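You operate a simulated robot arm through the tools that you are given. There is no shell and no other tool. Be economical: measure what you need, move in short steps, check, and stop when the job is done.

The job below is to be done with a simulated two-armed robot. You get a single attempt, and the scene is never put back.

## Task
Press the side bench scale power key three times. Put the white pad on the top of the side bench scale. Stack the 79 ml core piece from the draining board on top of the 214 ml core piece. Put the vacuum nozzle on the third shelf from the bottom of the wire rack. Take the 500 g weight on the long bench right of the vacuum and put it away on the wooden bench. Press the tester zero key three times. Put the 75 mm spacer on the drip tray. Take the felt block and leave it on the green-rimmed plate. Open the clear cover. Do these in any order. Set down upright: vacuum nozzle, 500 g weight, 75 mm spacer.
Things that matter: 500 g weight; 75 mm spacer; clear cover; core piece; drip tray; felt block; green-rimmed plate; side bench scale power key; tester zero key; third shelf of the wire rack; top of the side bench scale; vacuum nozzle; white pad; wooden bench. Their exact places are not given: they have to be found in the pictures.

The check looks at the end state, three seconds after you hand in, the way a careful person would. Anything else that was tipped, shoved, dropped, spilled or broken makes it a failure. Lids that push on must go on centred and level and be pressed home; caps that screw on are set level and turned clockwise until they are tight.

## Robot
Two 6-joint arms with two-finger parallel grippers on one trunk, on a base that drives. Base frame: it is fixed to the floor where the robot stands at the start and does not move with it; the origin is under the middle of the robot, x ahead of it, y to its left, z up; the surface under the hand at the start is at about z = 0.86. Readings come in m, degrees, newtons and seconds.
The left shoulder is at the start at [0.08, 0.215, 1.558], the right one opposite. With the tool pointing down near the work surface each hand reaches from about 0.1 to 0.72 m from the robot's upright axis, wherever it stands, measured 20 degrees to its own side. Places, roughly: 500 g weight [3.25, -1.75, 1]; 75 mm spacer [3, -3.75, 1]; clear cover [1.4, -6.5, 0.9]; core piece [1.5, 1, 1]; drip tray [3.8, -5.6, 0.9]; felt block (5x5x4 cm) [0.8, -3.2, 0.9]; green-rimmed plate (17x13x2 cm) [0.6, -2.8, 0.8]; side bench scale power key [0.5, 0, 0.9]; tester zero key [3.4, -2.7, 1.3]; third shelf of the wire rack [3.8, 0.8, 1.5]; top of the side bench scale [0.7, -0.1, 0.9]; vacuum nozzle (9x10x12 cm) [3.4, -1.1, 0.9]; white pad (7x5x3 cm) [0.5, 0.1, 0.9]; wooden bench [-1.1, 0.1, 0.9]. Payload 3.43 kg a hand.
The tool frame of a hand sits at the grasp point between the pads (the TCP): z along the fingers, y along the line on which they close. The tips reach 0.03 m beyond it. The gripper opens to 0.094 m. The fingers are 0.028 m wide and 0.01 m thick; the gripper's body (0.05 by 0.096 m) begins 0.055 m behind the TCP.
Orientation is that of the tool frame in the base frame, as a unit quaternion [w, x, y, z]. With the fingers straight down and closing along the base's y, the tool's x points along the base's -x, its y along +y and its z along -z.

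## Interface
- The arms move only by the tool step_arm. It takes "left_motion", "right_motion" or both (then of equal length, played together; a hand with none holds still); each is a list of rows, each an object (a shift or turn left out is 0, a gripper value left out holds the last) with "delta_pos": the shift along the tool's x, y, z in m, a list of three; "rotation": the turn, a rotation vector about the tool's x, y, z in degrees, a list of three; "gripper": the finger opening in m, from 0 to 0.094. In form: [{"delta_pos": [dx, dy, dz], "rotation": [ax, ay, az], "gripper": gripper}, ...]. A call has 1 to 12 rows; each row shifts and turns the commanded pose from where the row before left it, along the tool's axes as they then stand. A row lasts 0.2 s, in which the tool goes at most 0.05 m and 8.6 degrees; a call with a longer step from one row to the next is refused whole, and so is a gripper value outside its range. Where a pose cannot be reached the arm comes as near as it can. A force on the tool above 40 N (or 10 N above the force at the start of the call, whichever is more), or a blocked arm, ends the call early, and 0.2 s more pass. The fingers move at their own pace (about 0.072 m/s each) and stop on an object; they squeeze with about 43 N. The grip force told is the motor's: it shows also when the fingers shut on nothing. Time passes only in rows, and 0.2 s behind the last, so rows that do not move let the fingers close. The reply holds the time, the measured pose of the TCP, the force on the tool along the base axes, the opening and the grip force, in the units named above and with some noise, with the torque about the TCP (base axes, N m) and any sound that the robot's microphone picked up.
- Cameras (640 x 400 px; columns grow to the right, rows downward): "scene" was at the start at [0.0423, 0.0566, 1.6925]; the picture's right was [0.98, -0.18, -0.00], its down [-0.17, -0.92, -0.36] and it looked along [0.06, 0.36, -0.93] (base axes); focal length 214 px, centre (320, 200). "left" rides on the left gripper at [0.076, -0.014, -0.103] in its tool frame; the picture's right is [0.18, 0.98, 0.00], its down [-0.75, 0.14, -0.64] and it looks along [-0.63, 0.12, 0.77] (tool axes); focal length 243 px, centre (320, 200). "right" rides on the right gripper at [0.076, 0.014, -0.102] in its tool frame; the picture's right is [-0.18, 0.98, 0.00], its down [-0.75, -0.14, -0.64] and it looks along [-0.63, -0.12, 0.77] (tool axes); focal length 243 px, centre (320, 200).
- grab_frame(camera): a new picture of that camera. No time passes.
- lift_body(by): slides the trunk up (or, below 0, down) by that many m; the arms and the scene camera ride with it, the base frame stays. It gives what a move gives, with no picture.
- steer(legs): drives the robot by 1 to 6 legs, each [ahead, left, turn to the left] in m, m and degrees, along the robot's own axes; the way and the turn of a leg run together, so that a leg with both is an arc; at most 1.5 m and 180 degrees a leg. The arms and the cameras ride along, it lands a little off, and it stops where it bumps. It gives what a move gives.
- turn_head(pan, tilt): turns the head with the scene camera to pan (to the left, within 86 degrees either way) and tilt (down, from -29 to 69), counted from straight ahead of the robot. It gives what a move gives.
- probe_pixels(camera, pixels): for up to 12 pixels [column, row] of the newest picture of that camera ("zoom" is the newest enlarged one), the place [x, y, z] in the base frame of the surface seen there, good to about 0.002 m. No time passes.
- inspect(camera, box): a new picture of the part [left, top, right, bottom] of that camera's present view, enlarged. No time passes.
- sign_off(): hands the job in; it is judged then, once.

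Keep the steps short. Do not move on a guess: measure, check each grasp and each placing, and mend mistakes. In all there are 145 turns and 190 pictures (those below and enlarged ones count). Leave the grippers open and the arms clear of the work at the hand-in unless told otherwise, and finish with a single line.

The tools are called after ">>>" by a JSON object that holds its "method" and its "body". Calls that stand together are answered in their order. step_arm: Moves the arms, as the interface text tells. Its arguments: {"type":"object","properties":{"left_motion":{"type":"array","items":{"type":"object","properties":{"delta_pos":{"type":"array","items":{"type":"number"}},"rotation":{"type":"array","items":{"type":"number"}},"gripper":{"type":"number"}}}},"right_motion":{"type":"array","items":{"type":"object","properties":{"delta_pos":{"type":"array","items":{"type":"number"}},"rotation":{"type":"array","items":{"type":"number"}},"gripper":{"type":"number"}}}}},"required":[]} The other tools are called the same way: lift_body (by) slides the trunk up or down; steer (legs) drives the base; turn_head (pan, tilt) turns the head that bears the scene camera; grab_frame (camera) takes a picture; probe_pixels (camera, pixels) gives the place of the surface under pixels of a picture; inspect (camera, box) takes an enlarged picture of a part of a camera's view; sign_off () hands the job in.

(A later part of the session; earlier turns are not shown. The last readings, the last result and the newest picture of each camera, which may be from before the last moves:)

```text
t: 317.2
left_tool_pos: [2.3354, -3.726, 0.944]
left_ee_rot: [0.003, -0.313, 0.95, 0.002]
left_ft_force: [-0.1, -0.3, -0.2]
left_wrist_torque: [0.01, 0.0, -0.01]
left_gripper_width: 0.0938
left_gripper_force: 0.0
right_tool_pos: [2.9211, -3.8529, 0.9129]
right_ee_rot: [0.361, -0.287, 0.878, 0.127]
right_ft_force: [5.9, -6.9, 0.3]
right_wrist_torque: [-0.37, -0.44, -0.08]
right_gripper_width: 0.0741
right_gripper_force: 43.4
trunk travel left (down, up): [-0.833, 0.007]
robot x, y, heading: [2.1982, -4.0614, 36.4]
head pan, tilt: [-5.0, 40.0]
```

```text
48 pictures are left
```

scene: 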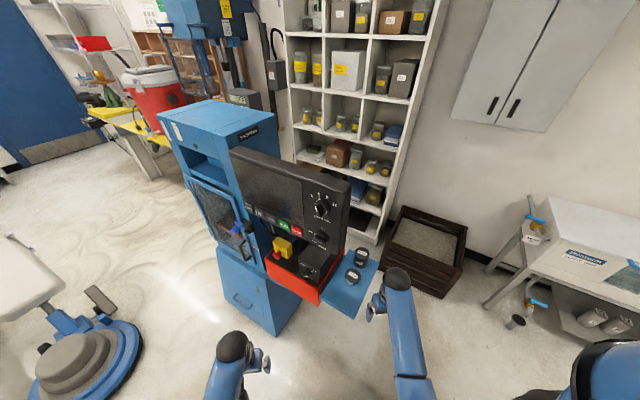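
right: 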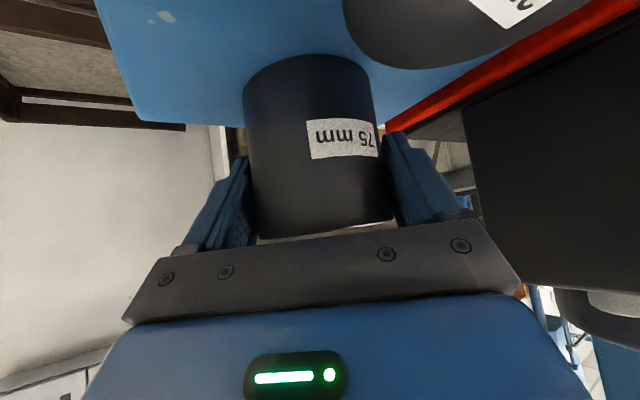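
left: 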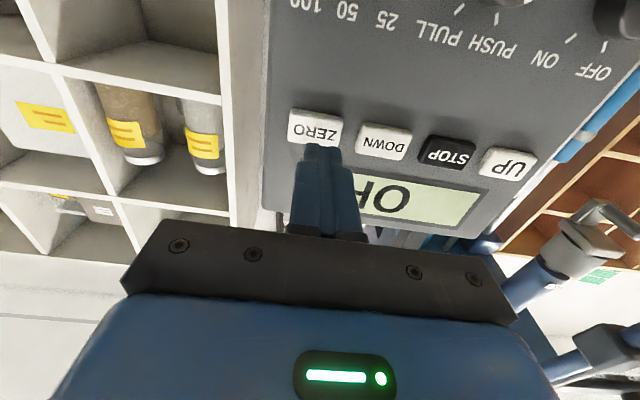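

Held (74 mm). Lift slowly straight up 0.1 m.

>>> {"method": "step_arm", "body": {"right_motion": [{"delta_pos": [-0.0057, 0, -0.0057]}, {"delta_pos": [-0.0106, 0, -0.0106]}, {"delta_pos": [-0.0212, 0, -0.0212]}, {"delta_pos": [-0.0283, 0, -0.0283]}, {}]}}

>>> {"method": "inspect", "body": {"camera": "scene", "box": [300, 190, 440, 330]}}

```text
t: 318.4
left_tool_pos: [2.3358, -3.7261, 0.9448]
left_ee_rot: [0.001, -0.313, 0.95, 0.002]
left_ft_force: [0.0, 0.0, -0.2]
left_wrist_torque: [-0.01, -0.02, -0.01]
left_gripper_width: 0.0937
left_gripper_force: 0.2
right_tool_pos: [2.9223, -3.8521, 1.0013]
right_ee_rot: [0.357, -0.287, 0.88, 0.127]
right_ft_force: [-0.2, 0.8, -22.5]
right_wrist_torque: [-0.08, 0.09, 0.0]
right_gripper_width: 0.0739
right_gripper_force: 42.8
trunk travel left (down, up): [-0.833, 0.007]
robot x, y, heading: [2.1992, -4.0666, 36.3]
head pan, tilt: [-5.0, 40.0]
```

```text
2.86 times, centred on (370, 260) of scene
```

zoom: 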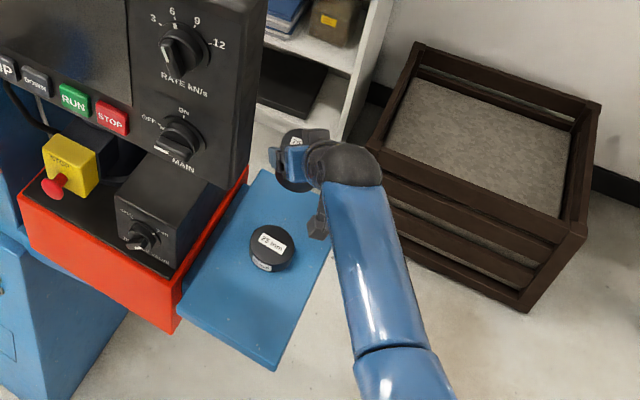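

Held with 22 N weight. I retract it toward me, clear of the console, then survey the way south.

>>> {"method": "step_arm", "body": {"right_motion": [{"delta_pos": [0.0247, 0, -0.0247]}, {"delta_pos": [0.0247, 0, -0.0247]}, {"delta_pos": [0.0247, 0, -0.0247]}, {"delta_pos": [0.0247, 0, -0.0247]}, {"delta_pos": [0.0247, 0, -0.0247]}, {}]}}

>>> {"method": "turn_head", "body": {"pan": -86, "tilt": 30}}

>>> {"method": "grab_frame", "body": {"camera": "scene"}}

```text
t: 319.9
left_tool_pos: [2.3361, -3.7263, 0.944]
left_ee_rot: [0.002, -0.313, 0.95, 0.002]
left_ft_force: [0.0, -0.1, -0.4]
left_wrist_torque: [0.03, -0.01, 0.0]
left_gripper_width: 0.0941
left_gripper_force: 0.0
right_tool_pos: [2.7809, -3.955, 1.0009]
right_ee_rot: [0.358, -0.288, 0.879, 0.127]
right_ft_force: [0.1, -0.6, -21.4]
right_wrist_torque: [-0.07, 0.1, -0.01]
right_gripper_width: 0.0739
right_gripper_force: 43.0
trunk travel left (down, up): [-0.833, 0.007]
robot x, y, heading: [2.2015, -4.0632, 36.7]
head pan, tilt: [-5.0, 40.0]
```

```text
t: 321.4
left_tool_pos: [2.3353, -3.7252, 0.9442]
left_ee_rot: [0.001, -0.313, 0.95, 0.001]
left_ft_force: [-0.2, 0.0, -0.8]
left_wrist_torque: [0.04, 0.02, 0.0]
left_gripper_width: 0.0943
left_gripper_force: 0.0
right_tool_pos: [2.7801, -3.9524, 1.0015]
right_ee_rot: [0.358, -0.287, 0.879, 0.127]
right_ft_force: [0.2, 0.6, -22.7]
right_wrist_torque: [-0.09, 0.03, 0.04]
right_gripper_width: 0.0742
right_gripper_force: 42.8
trunk travel left (down, up): [-0.833, 0.007]
robot x, y, heading: [2.2023, -4.0615, 36.6]
head pan, tilt: [-85.9, 30.0]
```

```text
46 pictures are left
```

scene: 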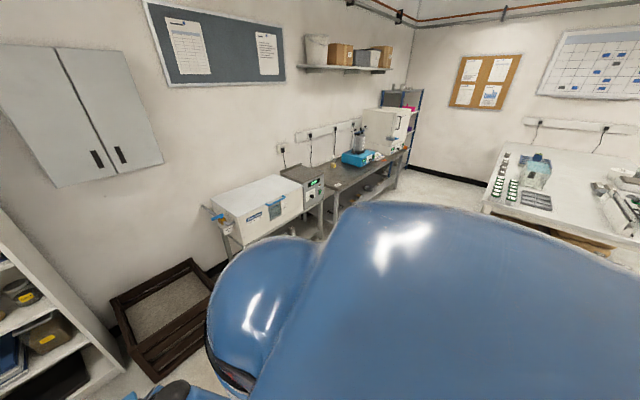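

>>> {"method": "probe_pixels", "body": {"camera": "scene", "pixels": [[490, 205], [505, 145], [535, 175], [630, 230], [300, 172], [310, 182], [340, 195], [345, 170], [360, 155], [395, 165], [240, 205]]}}

>>> {"method": "inspect", "body": {"camera": "scene", "box": [200, 100, 420, 240]}}

>>> {"method": "inspect", "body": {"camera": "scene", "box": [470, 120, 640, 250]}}

```text
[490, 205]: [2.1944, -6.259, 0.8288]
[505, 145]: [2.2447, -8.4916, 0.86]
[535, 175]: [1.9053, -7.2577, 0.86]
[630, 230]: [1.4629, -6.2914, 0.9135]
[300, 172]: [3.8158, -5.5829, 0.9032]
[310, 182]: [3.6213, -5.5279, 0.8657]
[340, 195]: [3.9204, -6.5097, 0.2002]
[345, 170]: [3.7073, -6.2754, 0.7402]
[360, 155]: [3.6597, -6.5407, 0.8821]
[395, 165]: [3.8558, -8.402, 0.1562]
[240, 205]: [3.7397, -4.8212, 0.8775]
```

```text
2.86 times, centred on (310, 170) of scene
```

zoom: 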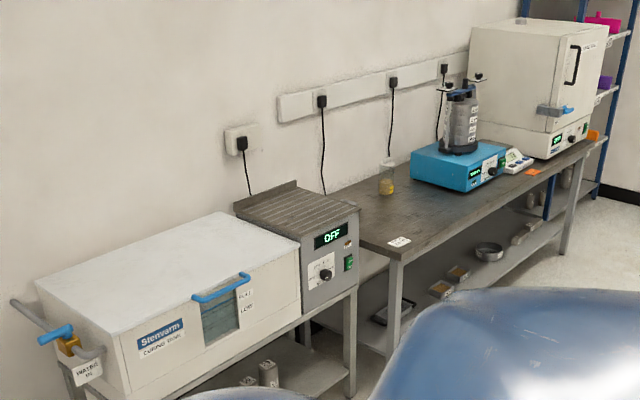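

```text
3.08 times, centred on (555, 185) of scene
```

zoom: 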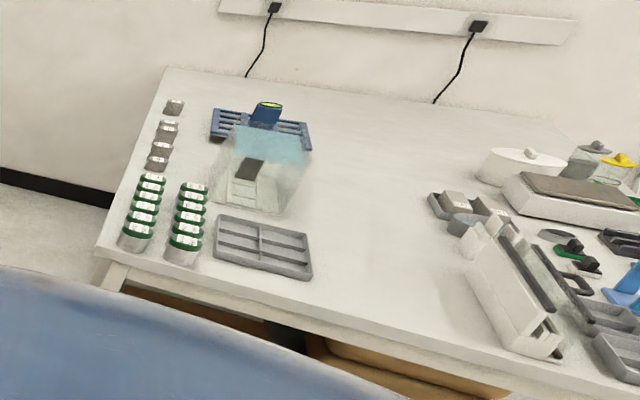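

The drip tray is the ribbed tray on the control unit at ≈[3.816,-5.583,0.903]. Route: turn east, back west to x≈1.05, south to y≈-5.36, then east.

>>> {"method": "steer", "body": {"legs": [[0, 0, -36.6], [-1.15, 0, 0], [0, -1.3, 0], [1.5, 0, 0], [0.35, 0, 0]]}}

>>> {"method": "turn_head", "body": {"pan": -15, "tilt": 38}}

>>> {"method": "grab_frame", "body": {"camera": "scene"}}

```text
t: 338.2
left_tool_pos: [1.8998, -5.0781, 0.9401]
left_ee_rot: [0.003, -0.072, 0.997, -0.006]
left_ft_force: [0.0, 0.5, -0.8]
left_wrist_torque: [-0.11, -0.03, -0.01]
left_gripper_width: 0.0939
left_gripper_force: 0.0
right_tool_pos: [2.1789, -5.4889, 0.9989]
right_ee_rot: [0.37, -0.066, 0.926, 0.028]
right_ft_force: [1.0, 4.2, -18.0]
right_wrist_torque: [-0.02, 0.09, -0.1]
right_gripper_width: 0.0698
right_gripper_force: 43.0
trunk travel left (down, up): [-0.833, 0.007]
robot x, y, heading: [1.6229, -5.3229, 8.3]
head pan, tilt: [-85.9, 30.0]
stopped in leg 4: the robot was blocked; the commanded pose is now the measured one
```

```text
t: 339.6
left_tool_pos: [1.9023, -5.0896, 0.9439]
left_ee_rot: [0.002, -0.071, 0.997, 0.001]
left_ft_force: [-0.8, -0.2, -0.2]
left_wrist_torque: [-0.01, -0.01, 0.0]
left_gripper_width: 0.0942
left_gripper_force: 0.1
right_tool_pos: [2.1827, -5.5021, 0.9985]
right_ee_rot: [0.372, -0.063, 0.925, 0.033]
right_ft_force: [-0.9, 0.7, -21.0]
right_wrist_torque: [-0.01, 0.16, -0.03]
right_gripper_width: 0.0697
right_gripper_force: 42.7
trunk travel left (down, up): [-0.833, 0.007]
robot x, y, heading: [1.6221, -5.3246, 8.3]
head pan, tilt: [-15.0, 38.0]
```

```text
43 pictures are left
```

scene: 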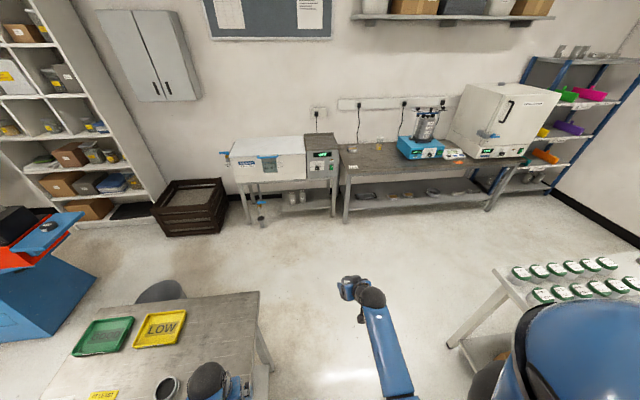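

Blocked by the small table and turned 8°. I inspect the spacer grip and the table's items before moving.

>>> {"method": "grab_frame", "body": {"camera": "right"}}

>>> {"method": "inspect", "body": {"camera": "scene", "box": [60, 280, 280, 400]}}

>>> {"method": "probe_pixels", "body": {"camera": "scene", "pixels": [[258, 292], [268, 372], [165, 395], [160, 300], [250, 390], [460, 345]]}}

```text
42 pictures are left
```

right: 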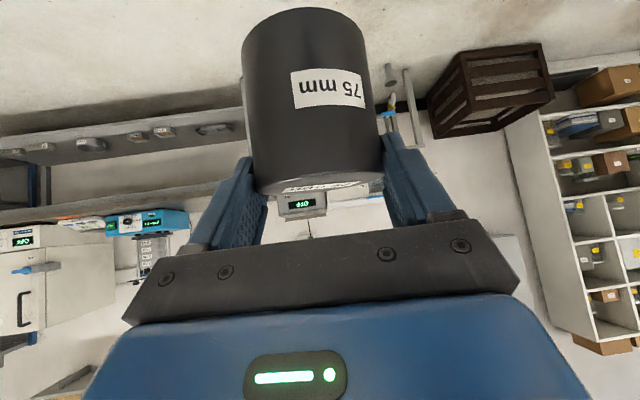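

```text
2.91 times, centred on (170, 340) of scene
```

zoom: 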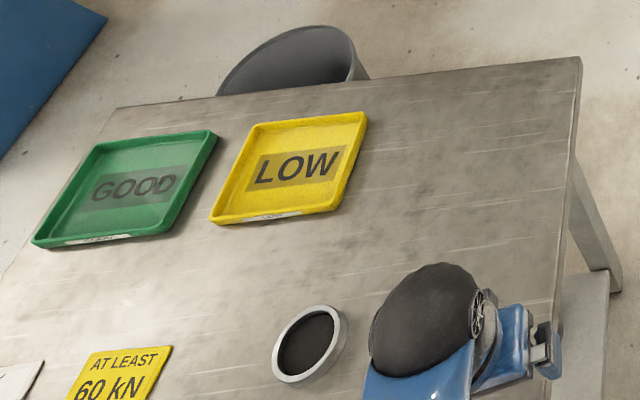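

```text
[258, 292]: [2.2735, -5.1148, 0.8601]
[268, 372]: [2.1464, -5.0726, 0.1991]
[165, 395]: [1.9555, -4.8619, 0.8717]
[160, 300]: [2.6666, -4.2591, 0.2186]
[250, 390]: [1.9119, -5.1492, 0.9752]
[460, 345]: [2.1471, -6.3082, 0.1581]
```

The table corner is at (2.27,-5.12); nothing on it is upset. The spacer slid a little down in the fingers but is held. I go around with more room: south, straighten, east, then north.

>>> {"method": "steer", "body": {"legs": [[-0.03, -0.28, 0], [0, 0, -8.3], [1.15, 0, 0], [0, 0.22, 0]]}}

>>> {"method": "grab_frame", "body": {"camera": "scene"}}

>>> {"method": "grab_frame", "body": {"camera": "right"}}

```text
t: 349.0
left_tool_pos: [3.0961, -5.2026, 0.9451]
left_ee_rot: [0.003, -0.001, 1.0, 0.004]
left_ft_force: [0.1, -1.0, 0.9]
left_wrist_torque: [0.0, -0.01, 0.01]
left_gripper_width: 0.0941
left_gripper_force: 0.1
right_tool_pos: [3.3157, -5.6498, 0.9956]
right_ee_rot: [0.375, 0.004, 0.927, 0.009]
right_ft_force: [-0.4, -1.2, -22.1]
right_wrist_torque: [-0.03, 0.08, 0.02]
right_gripper_width: 0.0696
right_gripper_force: 42.9
trunk travel left (down, up): [-0.833, 0.007]
robot x, y, heading: [2.7873, -5.3883, 0.0]
head pan, tilt: [-15.0, 38.0]
```

```text
40 pictures are left
```

scene: 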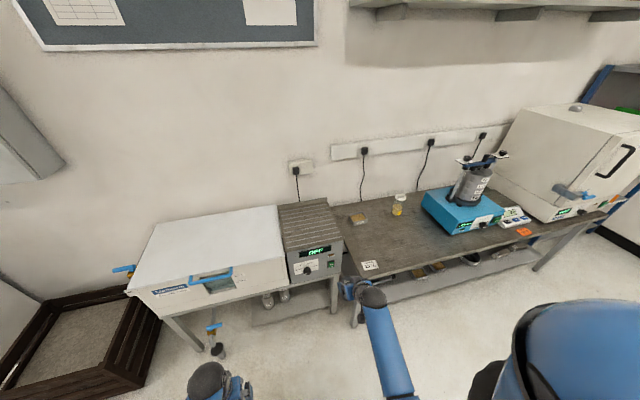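

```text
39 pictures are left
```

right: 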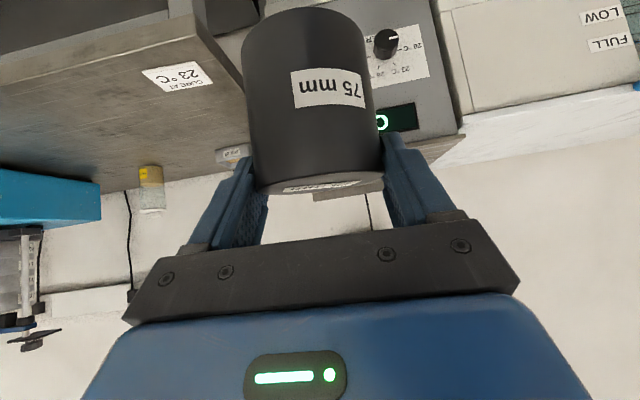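

>>> {"method": "inspect", "body": {"camera": "scene", "box": [260, 180, 400, 290]}}

>>> {"method": "probe_pixels", "body": {"camera": "scene", "pixels": [[282, 207], [325, 200], [290, 248], [340, 236], [310, 225], [310, 240], [300, 215], [358, 218], [370, 265], [315, 250]]}}

>>> {"method": "probe_pixels", "body": {"camera": "right", "pixels": [[320, 185], [310, 100], [290, 30], [300, 15], [255, 100], [370, 100]]}}

```text
3.64 times, centred on (330, 235) of scene
```

zoom: 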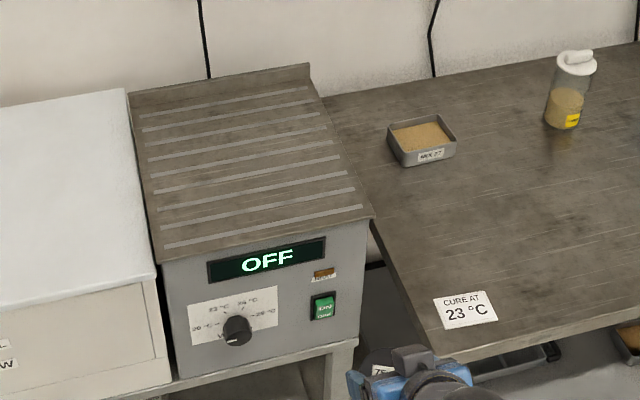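

```text
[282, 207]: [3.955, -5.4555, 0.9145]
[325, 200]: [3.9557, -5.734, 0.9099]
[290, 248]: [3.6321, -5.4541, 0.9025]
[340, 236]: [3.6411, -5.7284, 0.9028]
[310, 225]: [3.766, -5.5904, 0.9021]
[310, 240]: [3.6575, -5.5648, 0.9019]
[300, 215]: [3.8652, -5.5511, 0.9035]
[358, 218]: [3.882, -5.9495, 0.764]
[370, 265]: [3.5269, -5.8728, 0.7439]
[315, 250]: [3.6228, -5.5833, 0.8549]
```

```text
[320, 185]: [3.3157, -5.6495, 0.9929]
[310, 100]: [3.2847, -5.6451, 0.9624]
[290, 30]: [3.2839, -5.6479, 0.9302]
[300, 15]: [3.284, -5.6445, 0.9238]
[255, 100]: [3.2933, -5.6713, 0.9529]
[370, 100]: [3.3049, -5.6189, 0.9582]
```

Tray spans x 3.63–3.95, y −5.455…−5.73, z 0.903. Spacer bottom is now 0.077 below TCP and still upright. I raise 3 cm and drive ahead 0.28 m.

>>> {"method": "step_arm", "body": {"right_motion": [{"delta_pos": [-0.007, 0, -0.007]}, {"delta_pos": [-0.0141, 0, -0.0141]}, {}]}}

>>> {"method": "steer", "body": {"legs": [[0.28, 0.05, 0]]}}

>>> {"method": "grab_frame", "body": {"camera": "right"}}

```text
t: 349.8
left_tool_pos: [3.0959, -5.1993, 0.944]
left_ee_rot: [0.003, -0.001, 1.0, 0.001]
left_ft_force: [0.3, -0.5, -0.4]
left_wrist_torque: [0.02, -0.02, -0.01]
left_gripper_width: 0.094
left_gripper_force: 0.3
right_tool_pos: [3.3155, -5.6476, 1.0232]
right_ee_rot: [0.372, 0.003, 0.928, 0.007]
right_ft_force: [0.0, -0.2, -22.9]
right_wrist_torque: [-0.02, 0.1, 0.02]
right_gripper_width: 0.0695
right_gripper_force: 43.4
trunk travel left (down, up): [-0.833, 0.007]
robot x, y, heading: [2.7883, -5.3898, -0.1]
head pan, tilt: [-15.0, 38.0]
```

```text
t: 351.8
left_tool_pos: [3.3672, -5.1539, 0.9453]
left_ee_rot: [0.004, 0.005, 1.0, 0.002]
left_ft_force: [0.0, -0.3, 0.2]
left_wrist_torque: [0.0, -0.01, 0.04]
left_gripper_width: 0.0938
left_gripper_force: 0.0
right_tool_pos: [3.582, -5.6027, 1.0263]
right_ee_rot: [0.375, 0.007, 0.927, 0.006]
right_ft_force: [0.0, -0.4, -21.6]
right_wrist_torque: [-0.03, 0.16, -0.03]
right_gripper_width: 0.0699
right_gripper_force: 43.1
trunk travel left (down, up): [-0.833, 0.007]
robot x, y, heading: [3.059, -5.3455, -0.6]
head pan, tilt: [-15.0, 38.0]
```

```text
37 pictures are left
```

right: 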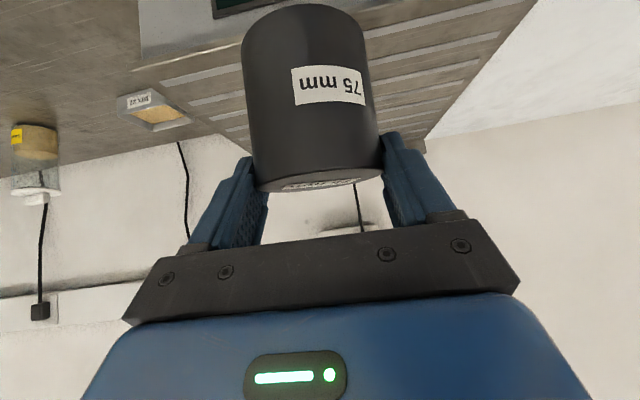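

>>> {"method": "step_arm", "body": {"right_motion": [{"delta_pos": [-0.0181, 0, 0.0173]}, {"delta_pos": [-0.0274, 0, 0.0263]}, {"delta_pos": [-0.0274, 0, 0.0263]}, {"delta_pos": [-0.0274, 0, 0.0263]}, {"delta_pos": [-0.0274, 0, 0.0263]}, {"delta_pos": [-0.0072, 0, 0.0069]}, {}]}}

>>> {"method": "grab_frame", "body": {"camera": "right"}}

>>> {"method": "inspect", "body": {"camera": "scene", "box": [230, 160, 390, 300]}}

```text
t: 353.4
left_tool_pos: [3.3691, -5.1527, 0.9458]
left_ee_rot: [0.002, 0.005, 1.0, 0.001]
left_ft_force: [0.5, 0.0, -0.3]
left_wrist_torque: [-0.02, -0.02, 0.01]
left_gripper_width: 0.0939
left_gripper_force: 0.0
right_tool_pos: [3.7695, -5.6026, 1.0222]
right_ee_rot: [0.371, 0.008, 0.929, 0.006]
right_ft_force: [-0.5, -0.2, -22.3]
right_wrist_torque: [-0.04, 0.1, 0.0]
right_gripper_width: 0.0696
right_gripper_force: 43.0
trunk travel left (down, up): [-0.833, 0.007]
robot x, y, heading: [3.0627, -5.339, -0.6]
head pan, tilt: [-15.0, 38.0]
```

```text
36 pictures are left
```

right: 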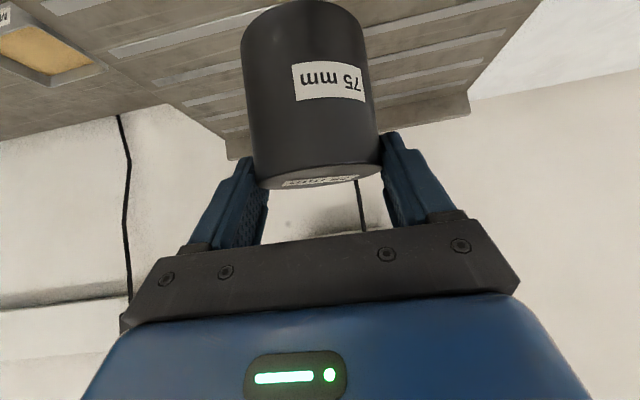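

```text
2.86 times, centred on (310, 230) of scene
```

zoom: 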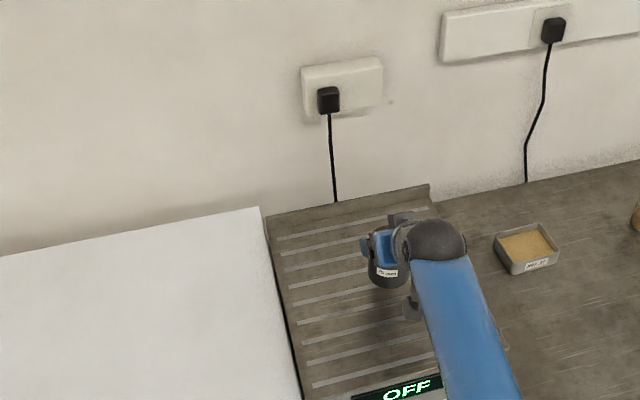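

Over the tray. Lowering: 32 mm, then small steps.

>>> {"method": "step_arm", "body": {"right_motion": [{"delta_pos": [0.0138, 0, 0.0144]}, {"delta_pos": [0.0083, 0, 0.0087]}, {"delta_pos": [0.0028, 0, 0.0029]}, {}]}}

>>> {"method": "grab_frame", "body": {"camera": "right"}}

>>> {"method": "probe_pixels", "body": {"camera": "right", "pixels": [[310, 150], [305, 100], [300, 50], [298, 20], [295, 8], [380, 60]]}}

```text
t: 354.4
left_tool_pos: [3.3708, -5.1536, 0.9438]
left_ee_rot: [0.002, 0.004, 1.0, 0.001]
left_ft_force: [-0.4, -0.2, 0.3]
left_wrist_torque: [-0.02, 0.01, 0.01]
left_gripper_width: 0.0941
left_gripper_force: 0.2
right_tool_pos: [3.7717, -5.6018, 0.9873]
right_ee_rot: [0.371, 0.008, 0.929, 0.006]
right_ft_force: [0.9, -0.4, -21.7]
right_wrist_torque: [0.0, 0.11, -0.03]
right_gripper_width: 0.0694
right_gripper_force: 42.5
trunk travel left (down, up): [-0.833, 0.007]
robot x, y, heading: [3.0614, -5.3414, -0.8]
head pan, tilt: [-15.0, 38.0]
```

```text
34 pictures are left
```

right: 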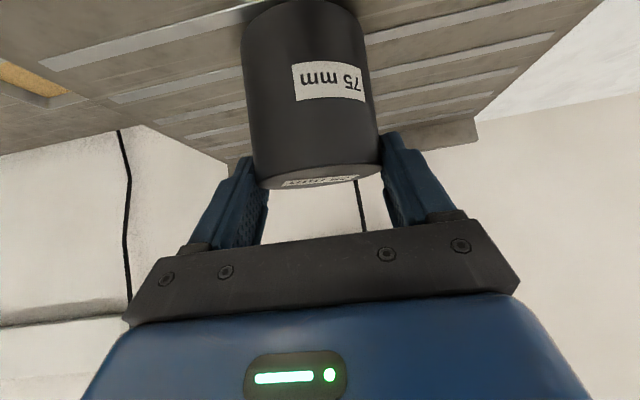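

```text
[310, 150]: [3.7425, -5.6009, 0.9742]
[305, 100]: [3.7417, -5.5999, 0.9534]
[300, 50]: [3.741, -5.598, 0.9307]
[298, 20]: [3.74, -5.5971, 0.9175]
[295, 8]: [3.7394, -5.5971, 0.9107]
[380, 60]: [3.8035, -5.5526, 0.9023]
```

Nearly upright, bottom a few mm above the tray. Continue.

>>> {"method": "step_arm", "body": {"right_motion": [{"delta_pos": [0.0014, 0, 0.0014]}, {"delta_pos": [0.001, 0, 0.0011]}, {"delta_pos": [0.001, 0, 0.0011]}, {}]}}

```text
t: 355.4
left_tool_pos: [3.3684, -5.1525, 0.9445]
left_ee_rot: [0.003, 0.003, 1.0, 0.001]
left_ft_force: [0.2, 0.2, -0.4]
left_wrist_torque: [-0.04, 0.0, 0.01]
left_gripper_width: 0.0941
left_gripper_force: 0.1
right_tool_pos: [3.7705, -5.6029, 0.9849]
right_ee_rot: [0.373, 0.008, 0.928, 0.004]
right_ft_force: [-2.0, -0.9, -11.9]
right_wrist_torque: [-0.16, -0.14, -0.05]
right_gripper_width: 0.0696
right_gripper_force: 42.7
trunk travel left (down, up): [-0.833, 0.007]
robot x, y, heading: [3.0628, -5.339, -0.5]
head pan, tilt: [-15.0, 38.0]
```

>>> {"method": "step_arm", "body": {"right_motion": [{"delta_pos": [0.001, 0, 0.0011]}, {"delta_pos": [0.0007, 0, 0.0007]}, {}]}}

```text
t: 356.1
left_tool_pos: [3.3686, -5.152, 0.9441]
left_ee_rot: [0.004, 0.004, 1.0, 0.001]
left_ft_force: [0.7, -0.5, 0.0]
left_wrist_torque: [0.01, 0.01, -0.02]
left_gripper_width: 0.094
left_gripper_force: 0.1
right_tool_pos: [3.7707, -5.6034, 0.9847]
right_ee_rot: [0.375, 0.007, 0.927, 0.005]
right_ft_force: [-1.3, -1.8, -2.9]
right_wrist_torque: [-0.32, -0.5, -0.08]
right_gripper_width: 0.0692
right_gripper_force: 43.3
trunk travel left (down, up): [-0.833, 0.007]
robot x, y, heading: [3.0579, -5.3428, -0.7]
head pan, tilt: [-15.0, 38.0]
```

Weight is on the tray now. Open, rise straight up, then check.

>>> {"method": "step_arm", "body": {"right_motion": [{"gripper": 0.094}, {}, {}, {"delta_pos": [-0.0138, 0, -0.0144]}, {"delta_pos": [-0.0208, 0, -0.0217]}, {}]}}

>>> {"method": "grab_frame", "body": {"camera": "right"}}

```text
t: 357.6
left_tool_pos: [3.3687, -5.1526, 0.945]
left_ee_rot: [0.004, 0.004, 1.0, 0.001]
left_ft_force: [0.5, -0.6, 0.0]
left_wrist_torque: [-0.01, 0.0, 0.02]
left_gripper_width: 0.0942
left_gripper_force: 0.0
right_tool_pos: [3.769, -5.605, 1.0342]
right_ee_rot: [0.374, 0.007, 0.928, 0.005]
right_ft_force: [0.2, -0.2, -0.1]
right_wrist_torque: [-0.02, 0.01, 0.01]
right_gripper_width: 0.0939
right_gripper_force: 0.1
trunk travel left (down, up): [-0.833, 0.007]
robot x, y, heading: [3.0578, -5.3388, -0.6]
head pan, tilt: [-15.0, 38.0]
```

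```text
33 pictures are left
```

right: 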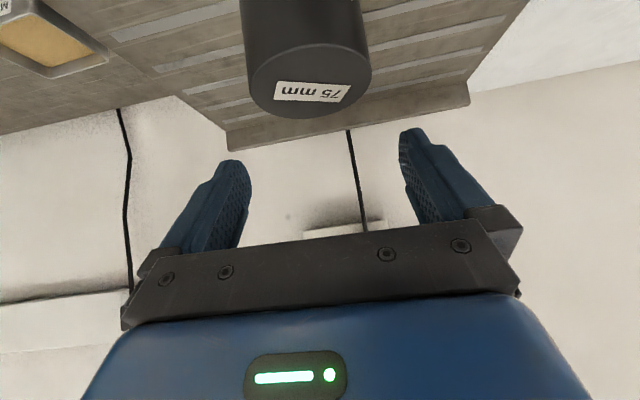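

The spacer stands upright on the drip tray. I back out, pull the right hand in, and drive to face the white table with the clear cover.

>>> {"method": "steer", "body": {"legs": [[-0.45, 0, 0.5]]}}

>>> {"method": "step_arm", "body": {"right_motion": [{"delta_pos": [0.0289, 0, -0.0277]}, {"delta_pos": [0.0289, 0, -0.0277]}, {"delta_pos": [0.0289, 0, -0.0277]}, {"rotation": [0, 7.3, 0]}, {"rotation": [0, 7.3, 0]}, {"rotation": [0, 7.3, 0]}, {"rotation": [0, 7.3, 0]}, {"rotation": [0, 7.3, 0]}, {"rotation": [0, 7.3, 0]}, {"delta_pos": [0.045, 0, 0]}, {"delta_pos": [0.045, 0, 0.01]}]}}

>>> {"method": "steer", "body": {"legs": [[0, -0.33, 0], [0, 0, -90], [0, -1.15, 0]]}}

>>> {"method": "turn_head", "body": {"pan": 0, "tilt": 45}}

>>> {"method": "grab_frame", "body": {"camera": "scene"}}

>>> {"method": "inspect", "body": {"camera": "scene", "box": [180, 130, 460, 300]}}

>>> {"method": "probe_pixels", "body": {"camera": "scene", "pixels": [[320, 160], [320, 180], [320, 200], [320, 220], [320, 240], [280, 200], [280, 220], [360, 200], [360, 220], [240, 200], [400, 200], [320, 260]]}}

```text
t: 360.2
left_tool_pos: [2.9251, -5.1461, 0.944]
left_ee_rot: [0.004, -0.007, 1.0, 0.001]
left_ft_force: [1.3, 0.6, -0.5]
left_wrist_torque: [-0.02, 0.0, 0.01]
left_gripper_width: 0.0939
left_gripper_force: 0.0
right_tool_pos: [3.3386, -5.5894, 1.0317]
right_ee_rot: [0.373, -0.004, 0.928, 0.01]
right_ft_force: [-0.4, 0.0, -0.7]
right_wrist_torque: [0.03, 0.0, -0.01]
right_gripper_width: 0.0939
right_gripper_force: 0.0
trunk travel left (down, up): [-0.833, 0.007]
robot x, y, heading: [2.6195, -5.3436, 0.9]
head pan, tilt: [-15.0, 38.0]
```

```text
t: 362.6
left_tool_pos: [2.9213, -5.1452, 0.9443]
left_ee_rot: [0.005, -0.007, 1.0, 0.002]
left_ft_force: [-0.3, 1.2, 0.9]
left_wrist_torque: [-0.03, -0.02, -0.02]
left_gripper_width: 0.0939
left_gripper_force: 0.0
right_tool_pos: [3.1218, -5.5901, 1.0254]
right_ee_rot: [0.001, -0.006, 1.0, 0.007]
right_ft_force: [-0.5, 0.5, 0.4]
right_wrist_torque: [0.01, -0.06, 0.05]
right_gripper_width: 0.0942
right_gripper_force: 0.0
trunk travel left (down, up): [-0.833, 0.007]
robot x, y, heading: [2.6212, -5.3421, 0.8]
head pan, tilt: [-15.0, 38.0]
```

```text
t: 374.0
left_tool_pos: [1.6958, -6.0267, 0.9444]
left_ee_rot: [0.003, 0.686, 0.728, -0.002]
left_ft_force: [0.0, -0.7, 0.2]
left_wrist_torque: [0.0, 0.01, -0.01]
left_gripper_width: 0.0941
left_gripper_force: 0.0
right_tool_pos: [1.2607, -6.2478, 1.0234]
right_ee_rot: [0.006, 0.686, 0.728, 0.005]
right_ft_force: [0.1, 0.4, -0.4]
right_wrist_torque: [-0.01, -0.01, -0.01]
right_gripper_width: 0.0938
right_gripper_force: 0.1
trunk travel left (down, up): [-0.833, 0.007]
robot x, y, heading: [1.4872, -5.7329, -86.7]
head pan, tilt: [-15.0, 38.0]
```

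```text
t: 374.8
left_tool_pos: [1.6951, -6.0261, 0.9441]
left_ee_rot: [0.004, 0.686, 0.728, -0.002]
left_ft_force: [0.1, 0.0, -0.1]
left_wrist_torque: [0.02, 0.02, -0.02]
left_gripper_width: 0.0941
left_gripper_force: 0.0
right_tool_pos: [1.2608, -6.2472, 1.0237]
right_ee_rot: [0.005, 0.686, 0.727, 0.004]
right_ft_force: [-0.2, -0.7, -0.3]
right_wrist_torque: [-0.01, 0.0, 0.02]
right_gripper_width: 0.0937
right_gripper_force: 0.0
trunk travel left (down, up): [-0.833, 0.007]
robot x, y, heading: [1.4885, -5.7325, -87.0]
head pan, tilt: [0.0, 45.0]
```

```text
32 pictures are left
```

scene: 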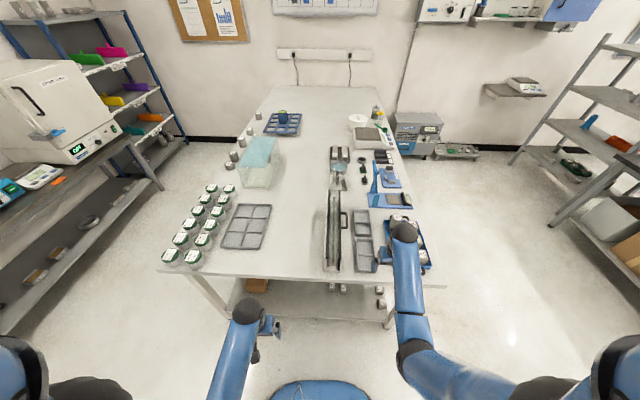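

```text
2.29 times, centred on (320, 215) of scene
```

zoom: 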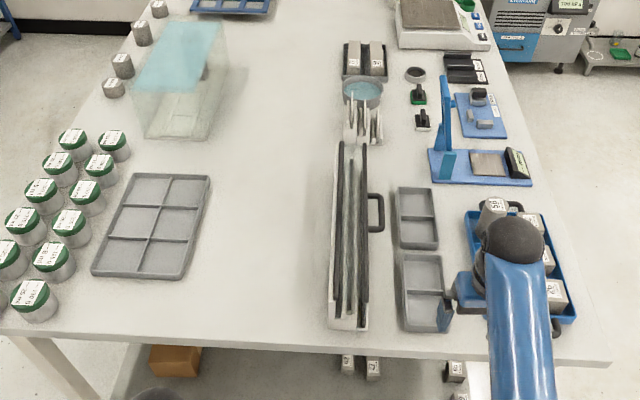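

```text
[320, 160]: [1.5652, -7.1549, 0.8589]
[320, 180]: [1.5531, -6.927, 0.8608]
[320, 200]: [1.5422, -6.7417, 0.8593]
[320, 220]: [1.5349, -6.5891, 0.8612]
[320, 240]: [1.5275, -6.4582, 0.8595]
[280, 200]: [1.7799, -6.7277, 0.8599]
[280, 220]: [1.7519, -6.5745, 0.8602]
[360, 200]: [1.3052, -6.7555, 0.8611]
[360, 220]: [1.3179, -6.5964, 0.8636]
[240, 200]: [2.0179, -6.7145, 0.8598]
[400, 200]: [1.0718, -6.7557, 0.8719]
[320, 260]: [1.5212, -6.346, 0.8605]
```

The long narrow device at (338,235) has a clear cover with a black handle on its right side at about (345,220). I zoom in on it.

>>> {"method": "inspect", "body": {"camera": "scene", "box": [305, 180, 375, 280]}}

>>> {"method": "probe_pixels", "body": {"camera": "scene", "pixels": [[347, 213], [347, 220], [346, 228], [341, 214], [341, 227], [329, 230], [334, 230], [339, 230], [341, 245], [334, 195], [329, 270], [344, 220]]}}

>>> {"method": "grab_frame", "body": {"camera": "right"}}

```text
4.00 times, centred on (340, 230) of scene
```

zoom: 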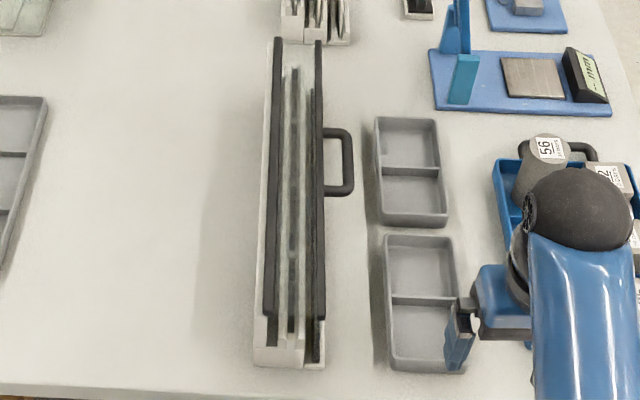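

```text
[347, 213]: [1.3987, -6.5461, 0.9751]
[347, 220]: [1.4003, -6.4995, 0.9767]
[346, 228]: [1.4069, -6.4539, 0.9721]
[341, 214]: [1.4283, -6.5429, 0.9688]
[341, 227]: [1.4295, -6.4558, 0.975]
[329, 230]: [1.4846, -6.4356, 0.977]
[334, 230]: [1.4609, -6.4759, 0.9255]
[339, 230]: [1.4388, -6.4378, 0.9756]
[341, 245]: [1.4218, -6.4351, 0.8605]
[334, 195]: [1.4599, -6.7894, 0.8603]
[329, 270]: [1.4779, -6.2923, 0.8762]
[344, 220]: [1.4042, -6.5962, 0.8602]
```

```text
29 pictures are left
```

right: 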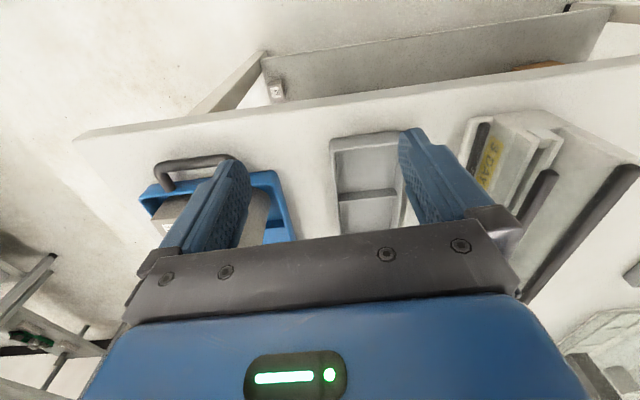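

The cover lies on top (z≈0.976), hinged at the far (east) rail, with the U-handle at x≈1.40, y −6.455…−6.545. I'll hook closed fingers, tilted 60° sideways, under the handle bar. First drive 0.12 ahead and take the pre-pose west of the handle.

>>> {"method": "steer", "body": {"legs": [[0.12, 0, 0]]}}

>>> {"method": "step_arm", "body": {"right_motion": [{"delta_pos": [-0.0453, 0, 0], "gripper": 0}, {"delta_pos": [-0.0453, 0, 0]}, {"delta_pos": [-0.0453, 0, 0]}, {"rotation": [-8.5, 0, 0]}, {"rotation": [-8.5, 0, 0]}, {"rotation": [-8.5, 0, 0]}, {"rotation": [-8.5, 0, 0]}, {"rotation": [-8.5, 0, 0]}, {"rotation": [-8.5, 0, 0]}, {"rotation": [-8.5, 0, 0]}, {}]}}

>>> {"method": "inspect", "body": {"camera": "scene", "box": [280, 190, 420, 320]}}

>>> {"method": "grab_frame", "body": {"camera": "right"}}

```text
t: 376.0
left_tool_pos: [1.7004, -6.1378, 0.9465]
left_ee_rot: [0.004, 0.686, 0.728, -0.003]
left_ft_force: [-0.2, 1.0, -0.2]
left_wrist_torque: [-0.02, 0.0, 0.02]
left_gripper_width: 0.0943
left_gripper_force: 0.1
right_tool_pos: [1.2668, -6.3605, 1.0258]
right_ee_rot: [0.007, 0.686, 0.728, 0.003]
right_ft_force: [-0.2, 0.2, -0.2]
right_wrist_torque: [0.02, -0.01, 0.0]
right_gripper_width: 0.094
right_gripper_force: 0.0
trunk travel left (down, up): [-0.833, 0.007]
robot x, y, heading: [1.4918, -5.8496, -86.7]
head pan, tilt: [0.0, 45.0]
```

```text
t: 378.4
left_tool_pos: [1.7017, -6.1422, 0.9438]
left_ee_rot: [0.003, 0.686, 0.727, -0.002]
left_ft_force: [-0.1, 0.0, -0.1]
left_wrist_torque: [0.02, 0.02, -0.01]
left_gripper_width: 0.0941
left_gripper_force: 0.1
right_tool_pos: [1.2798, -6.4792, 1.0328]
right_ee_rot: [0.346, 0.592, 0.63, 0.365]
right_ft_force: [0.1, -0.3, 0.8]
right_wrist_torque: [0.02, -0.04, 0.02]
right_gripper_width: 0.0001
right_gripper_force: 32.7
right hand out of reach, approached as far as the arm can: row 9, 10
trunk travel left (down, up): [-0.833, 0.007]
robot x, y, heading: [1.4919, -5.85, -86.9]
head pan, tilt: [0.0, 45.0]
```

```text
3.08 times, centred on (350, 255) of scene
```

zoom: 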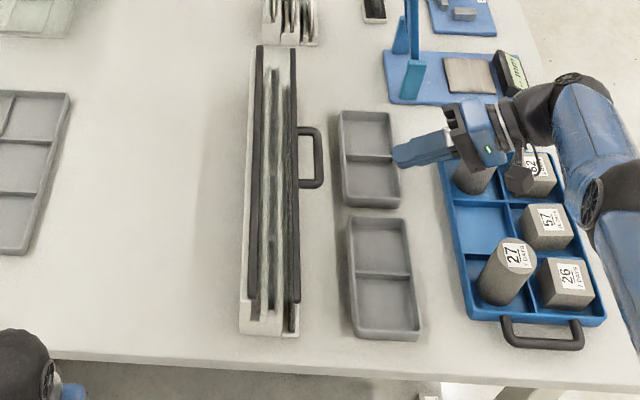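

```text
27 pictures are left
```

right: 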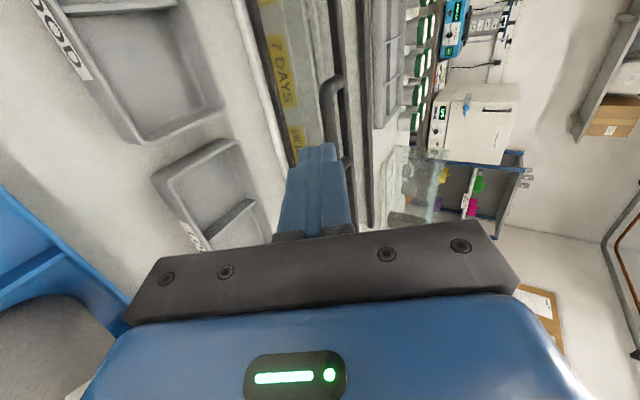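

Tilt is set. I move east 5 cm at this height, and probe the handle and the specimens below my wrist.

>>> {"method": "probe_pixels", "body": {"camera": "zoom", "pixels": [[320, 157], [317, 135], [317, 183], [303, 133], [292, 157], [257, 157], [520, 255], [545, 165], [470, 185], [545, 215], [380, 150], [275, 157]]}}

>>> {"method": "step_arm", "body": {"right_motion": [{"delta_pos": [-0.016, 0.025, 0.0433]}, {}]}}

>>> {"method": "inspect", "body": {"camera": "scene", "box": [300, 190, 400, 280]}}

```text
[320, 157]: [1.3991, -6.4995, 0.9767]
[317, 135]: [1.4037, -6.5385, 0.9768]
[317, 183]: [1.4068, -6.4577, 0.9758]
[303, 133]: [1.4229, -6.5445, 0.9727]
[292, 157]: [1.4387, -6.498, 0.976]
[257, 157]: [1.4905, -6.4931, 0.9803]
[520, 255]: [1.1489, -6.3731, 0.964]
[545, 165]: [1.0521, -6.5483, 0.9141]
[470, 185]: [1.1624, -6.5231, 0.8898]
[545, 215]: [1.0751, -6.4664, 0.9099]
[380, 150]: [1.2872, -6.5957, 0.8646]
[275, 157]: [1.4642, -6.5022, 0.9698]
```

```text
refused: row 1 steps farther than a row can; nothing moved
```

```text
4.44 times, centred on (350, 235) of scene
```

zoom: 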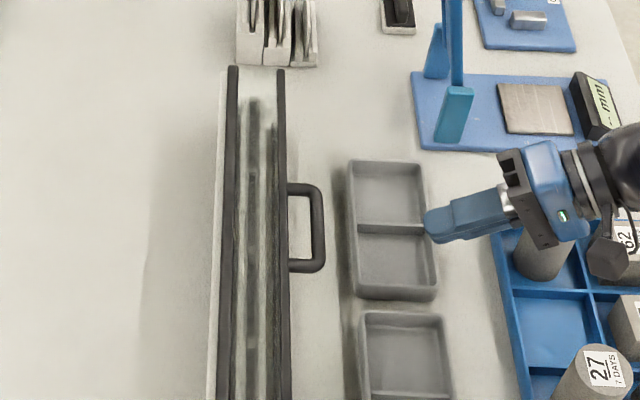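

Cylinder tops are ≈0.964; my wrist stays above that. I split the rows: east 5 cm, down to 0.956, then east under the bar.

>>> {"method": "step_arm", "body": {"right_motion": [{"delta_pos": [-0.01, 0.0125, 0.0216]}, {"delta_pos": [-0.01, 0.0125, 0.0216]}, {"delta_pos": [0, -0.0333, 0.0193]}, {"delta_pos": [0, -0.0333, 0.0193]}, {}, {"delta_pos": [0, 0.0125, 0.0217]}, {"delta_pos": [0, 0.0125, 0.0217]}, {}]}}

>>> {"method": "inspect", "body": {"camera": "scene", "box": [300, 190, 400, 280]}}

>>> {"method": "grab_frame", "body": {"camera": "right"}}

```text
t: 379.9
left_tool_pos: [1.6995, -6.1424, 0.9443]
left_ee_rot: [0.004, 0.686, 0.727, -0.001]
left_ft_force: [-1.4, -0.5, 0.0]
left_wrist_torque: [-0.05, 0.02, 0.01]
left_gripper_width: 0.0939
left_gripper_force: 0.0
right_tool_pos: [1.3624, -6.4561, 0.9795]
right_ee_rot: [0.347, 0.594, 0.627, 0.366]
right_ft_force: [-0.4, 0.0, 0.7]
right_wrist_torque: [0.02, -0.04, -0.02]
right_gripper_width: 0.0004
right_gripper_force: 32.7
right hand out of reach, approached as far as the arm can: row 2, 3, 4, 6, 7
trunk travel left (down, up): [-0.833, 0.007]
robot x, y, heading: [1.4913, -5.847, -86.9]
head pan, tilt: [0.0, 45.0]
stopped in row 7 (right hand): the force on the tool passed its limit at 49 N (the readings are from after the stop); the commanded pose is now the measured one
```

```text
4.44 times, centred on (350, 235) of scene
```

zoom: 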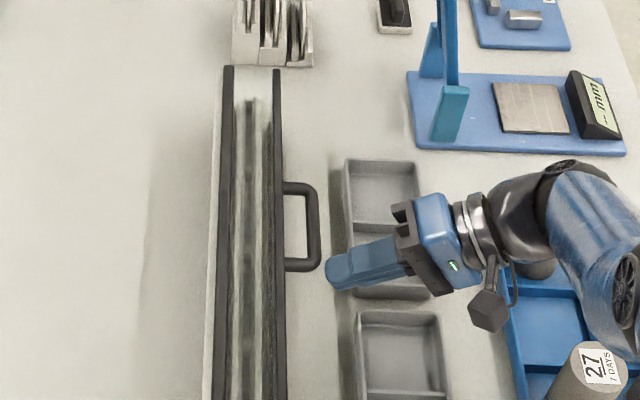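

```text
24 pictures are left
```

right: 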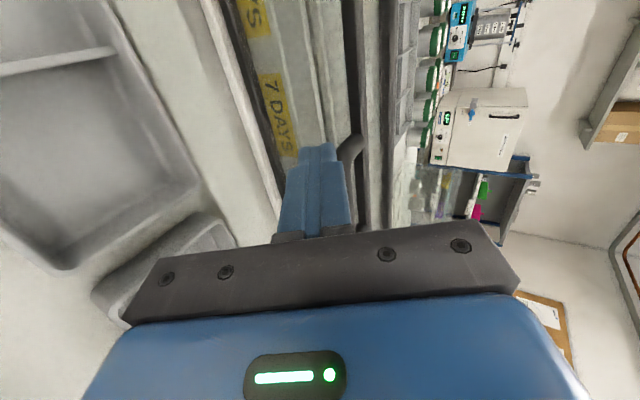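

The arm was at its reach limit and touched the handle's near end. I go west and up, drive 5 cm nearer, lower the trunk 5 cm, and descend again beside the bar.

>>> {"method": "step_arm", "body": {"right_motion": [{"delta_pos": [0, -0.015, -0.026]}, {"delta_pos": [0, 0.0303, -0.0175]}, {"delta_pos": [0, 0.0303, -0.0175]}, {}]}}

>>> {"method": "steer", "body": {"legs": [[0.05, 0, 0]]}}

>>> {"method": "lift_body", "body": {"by": -0.05}}

>>> {"method": "step_arm", "body": {"right_motion": [{"delta_pos": [0, -0.0381, 0.022]}, {}]}}

>>> {"method": "inspect", "body": {"camera": "scene", "box": [300, 200, 400, 290]}}

```text
t: 380.9
left_tool_pos: [1.7005, -6.1435, 0.9446]
left_ee_rot: [0.004, 0.686, 0.727, -0.001]
left_ft_force: [1.3, -0.5, -0.4]
left_wrist_torque: [0.01, 0.03, 0.03]
left_gripper_width: 0.0939
left_gripper_force: 0.1
right_tool_pos: [1.3289, -6.4869, 1.0292]
right_ee_rot: [0.345, 0.593, 0.628, 0.367]
right_ft_force: [-1.0, 0.8, 0.5]
right_wrist_torque: [0.02, 0.02, -0.03]
right_gripper_width: 0.0002
right_gripper_force: 33.0
right hand out of reach, approached as far as the arm can: row 1, 2, 3
trunk travel left (down, up): [-0.833, 0.007]
robot x, y, heading: [1.4895, -5.8493, -86.5]
head pan, tilt: [0.0, 45.0]
```

```text
t: 381.9
left_tool_pos: [1.7016, -6.1851, 0.9481]
left_ee_rot: [0.006, 0.687, 0.726, -0.005]
left_ft_force: [-0.1, 0.3, 0.0]
left_wrist_torque: [-0.04, 0.0, 0.01]
left_gripper_width: 0.0941
left_gripper_force: 0.1
right_tool_pos: [1.3314, -6.5256, 1.0348]
right_ee_rot: [0.348, 0.592, 0.63, 0.363]
right_ft_force: [0.2, 0.7, 0.5]
right_wrist_torque: [-0.06, 0.06, -0.09]
right_gripper_width: 0.0001
right_gripper_force: 33.0
trunk travel left (down, up): [-0.833, 0.007]
robot x, y, heading: [1.4945, -5.8935, -86.6]
head pan, tilt: [0.0, 45.0]
```

```text
t: 382.8
left_tool_pos: [1.7022, -6.1926, 0.8937]
left_ee_rot: [0.002, 0.687, 0.727, -0.001]
left_ft_force: [0.0, -0.2, -0.1]
left_wrist_torque: [-0.01, -0.01, 0.03]
left_gripper_width: 0.094
left_gripper_force: 0.1
right_tool_pos: [1.3306, -6.534, 0.9786]
right_ee_rot: [0.346, 0.593, 0.628, 0.367]
right_ft_force: [-0.5, 0.5, 1.2]
right_wrist_torque: [-0.02, 0.0, 0.0]
right_gripper_width: 0.0
right_gripper_force: 33.2
trunk travel left (down, up): [-0.783, 0.057]
robot x, y, heading: [1.4935, -5.8989, -87.0]
head pan, tilt: [0.0, 45.0]
```

```text
t: 383.4
left_tool_pos: [1.7024, -6.1912, 0.8949]
left_ee_rot: [0.002, 0.688, 0.726, -0.001]
left_ft_force: [-0.2, 0.6, -0.5]
left_wrist_torque: [0.0, 0.0, -0.01]
left_gripper_width: 0.0941
left_gripper_force: 0.0
right_tool_pos: [1.332, -6.5198, 0.9524]
right_ee_rot: [0.344, 0.593, 0.629, 0.367]
right_ft_force: [0.0, 0.5, 0.6]
right_wrist_torque: [-0.02, -0.01, 0.03]
right_gripper_width: 0.0001
right_gripper_force: 32.9
right hand out of reach, approached as far as the arm can: row 1
trunk travel left (down, up): [-0.783, 0.057]
robot x, y, heading: [1.4932, -5.8969, -86.8]
head pan, tilt: [0.0, 45.0]
```

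```text
4.44 times, centred on (350, 245) of scene
```

zoom: 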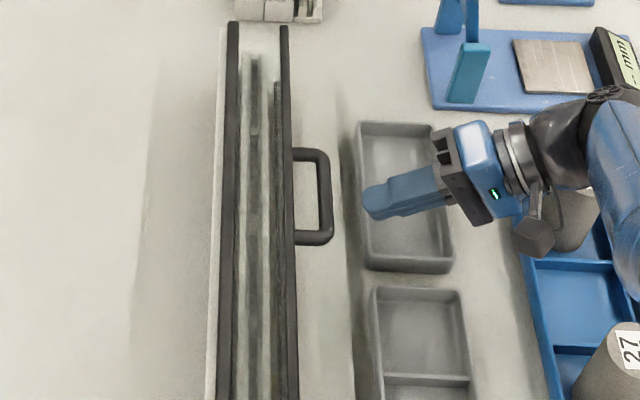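

Beside the bar and below it. Now slide under the bar, and lift the first part of the arc.

>>> {"method": "step_arm", "body": {"right_motion": [{"delta_pos": [0.018, 0.013, -0.0075]}, {"delta_pos": [0, 0.0125, 0.0217]}, {"delta_pos": [0, 0.0125, 0.0217]}, {}, {"delta_pos": [0, 0.0104, -0.006]}, {"delta_pos": [0, 0.0218, -0.0058]}, {"delta_pos": [0, 0.0218, -0.0058]}, {}]}}

>>> {"method": "inspect", "body": {"camera": "scene", "box": [300, 200, 400, 290]}}

>>> {"method": "grab_frame", "body": {"camera": "right"}}

```text
t: 384.9
left_tool_pos: [1.7003, -6.1923, 0.8938]
left_ee_rot: [0.002, 0.688, 0.726, 0.0]
left_ft_force: [-0.5, -0.4, -0.4]
left_wrist_torque: [0.0, -0.02, 0.0]
left_gripper_width: 0.0944
left_gripper_force: 0.1
right_tool_pos: [1.3799, -6.5326, 0.9638]
right_ee_rot: [0.336, 0.598, 0.627, 0.37]
right_ft_force: [-6.6, -1.2, -7.0]
right_wrist_torque: [0.08, 0.11, 0.0]
right_gripper_width: 0.0
right_gripper_force: 33.4
right hand out of reach, approached as far as the arm can: row 1, 2, 3, 5, 6, 7
trunk travel left (down, up): [-0.783, 0.057]
robot x, y, heading: [1.4938, -5.8978, -87.2]
head pan, tilt: [0.0, 45.0]
stopped in row 7 (right hand): the force on the tool passed its limit at 49 N (the readings are from after the stop); the commanded pose is now the measured one
```

```text
4.44 times, centred on (350, 245) of scene
```

zoom: 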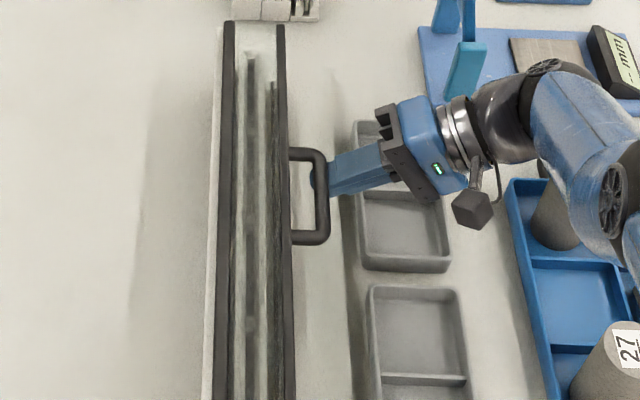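

```text
21 pictures are left
```

right: 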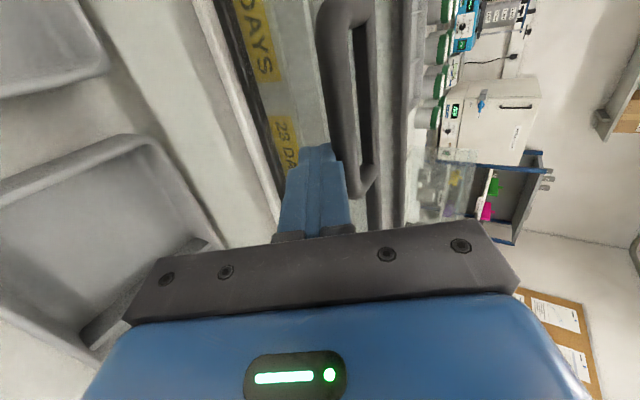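

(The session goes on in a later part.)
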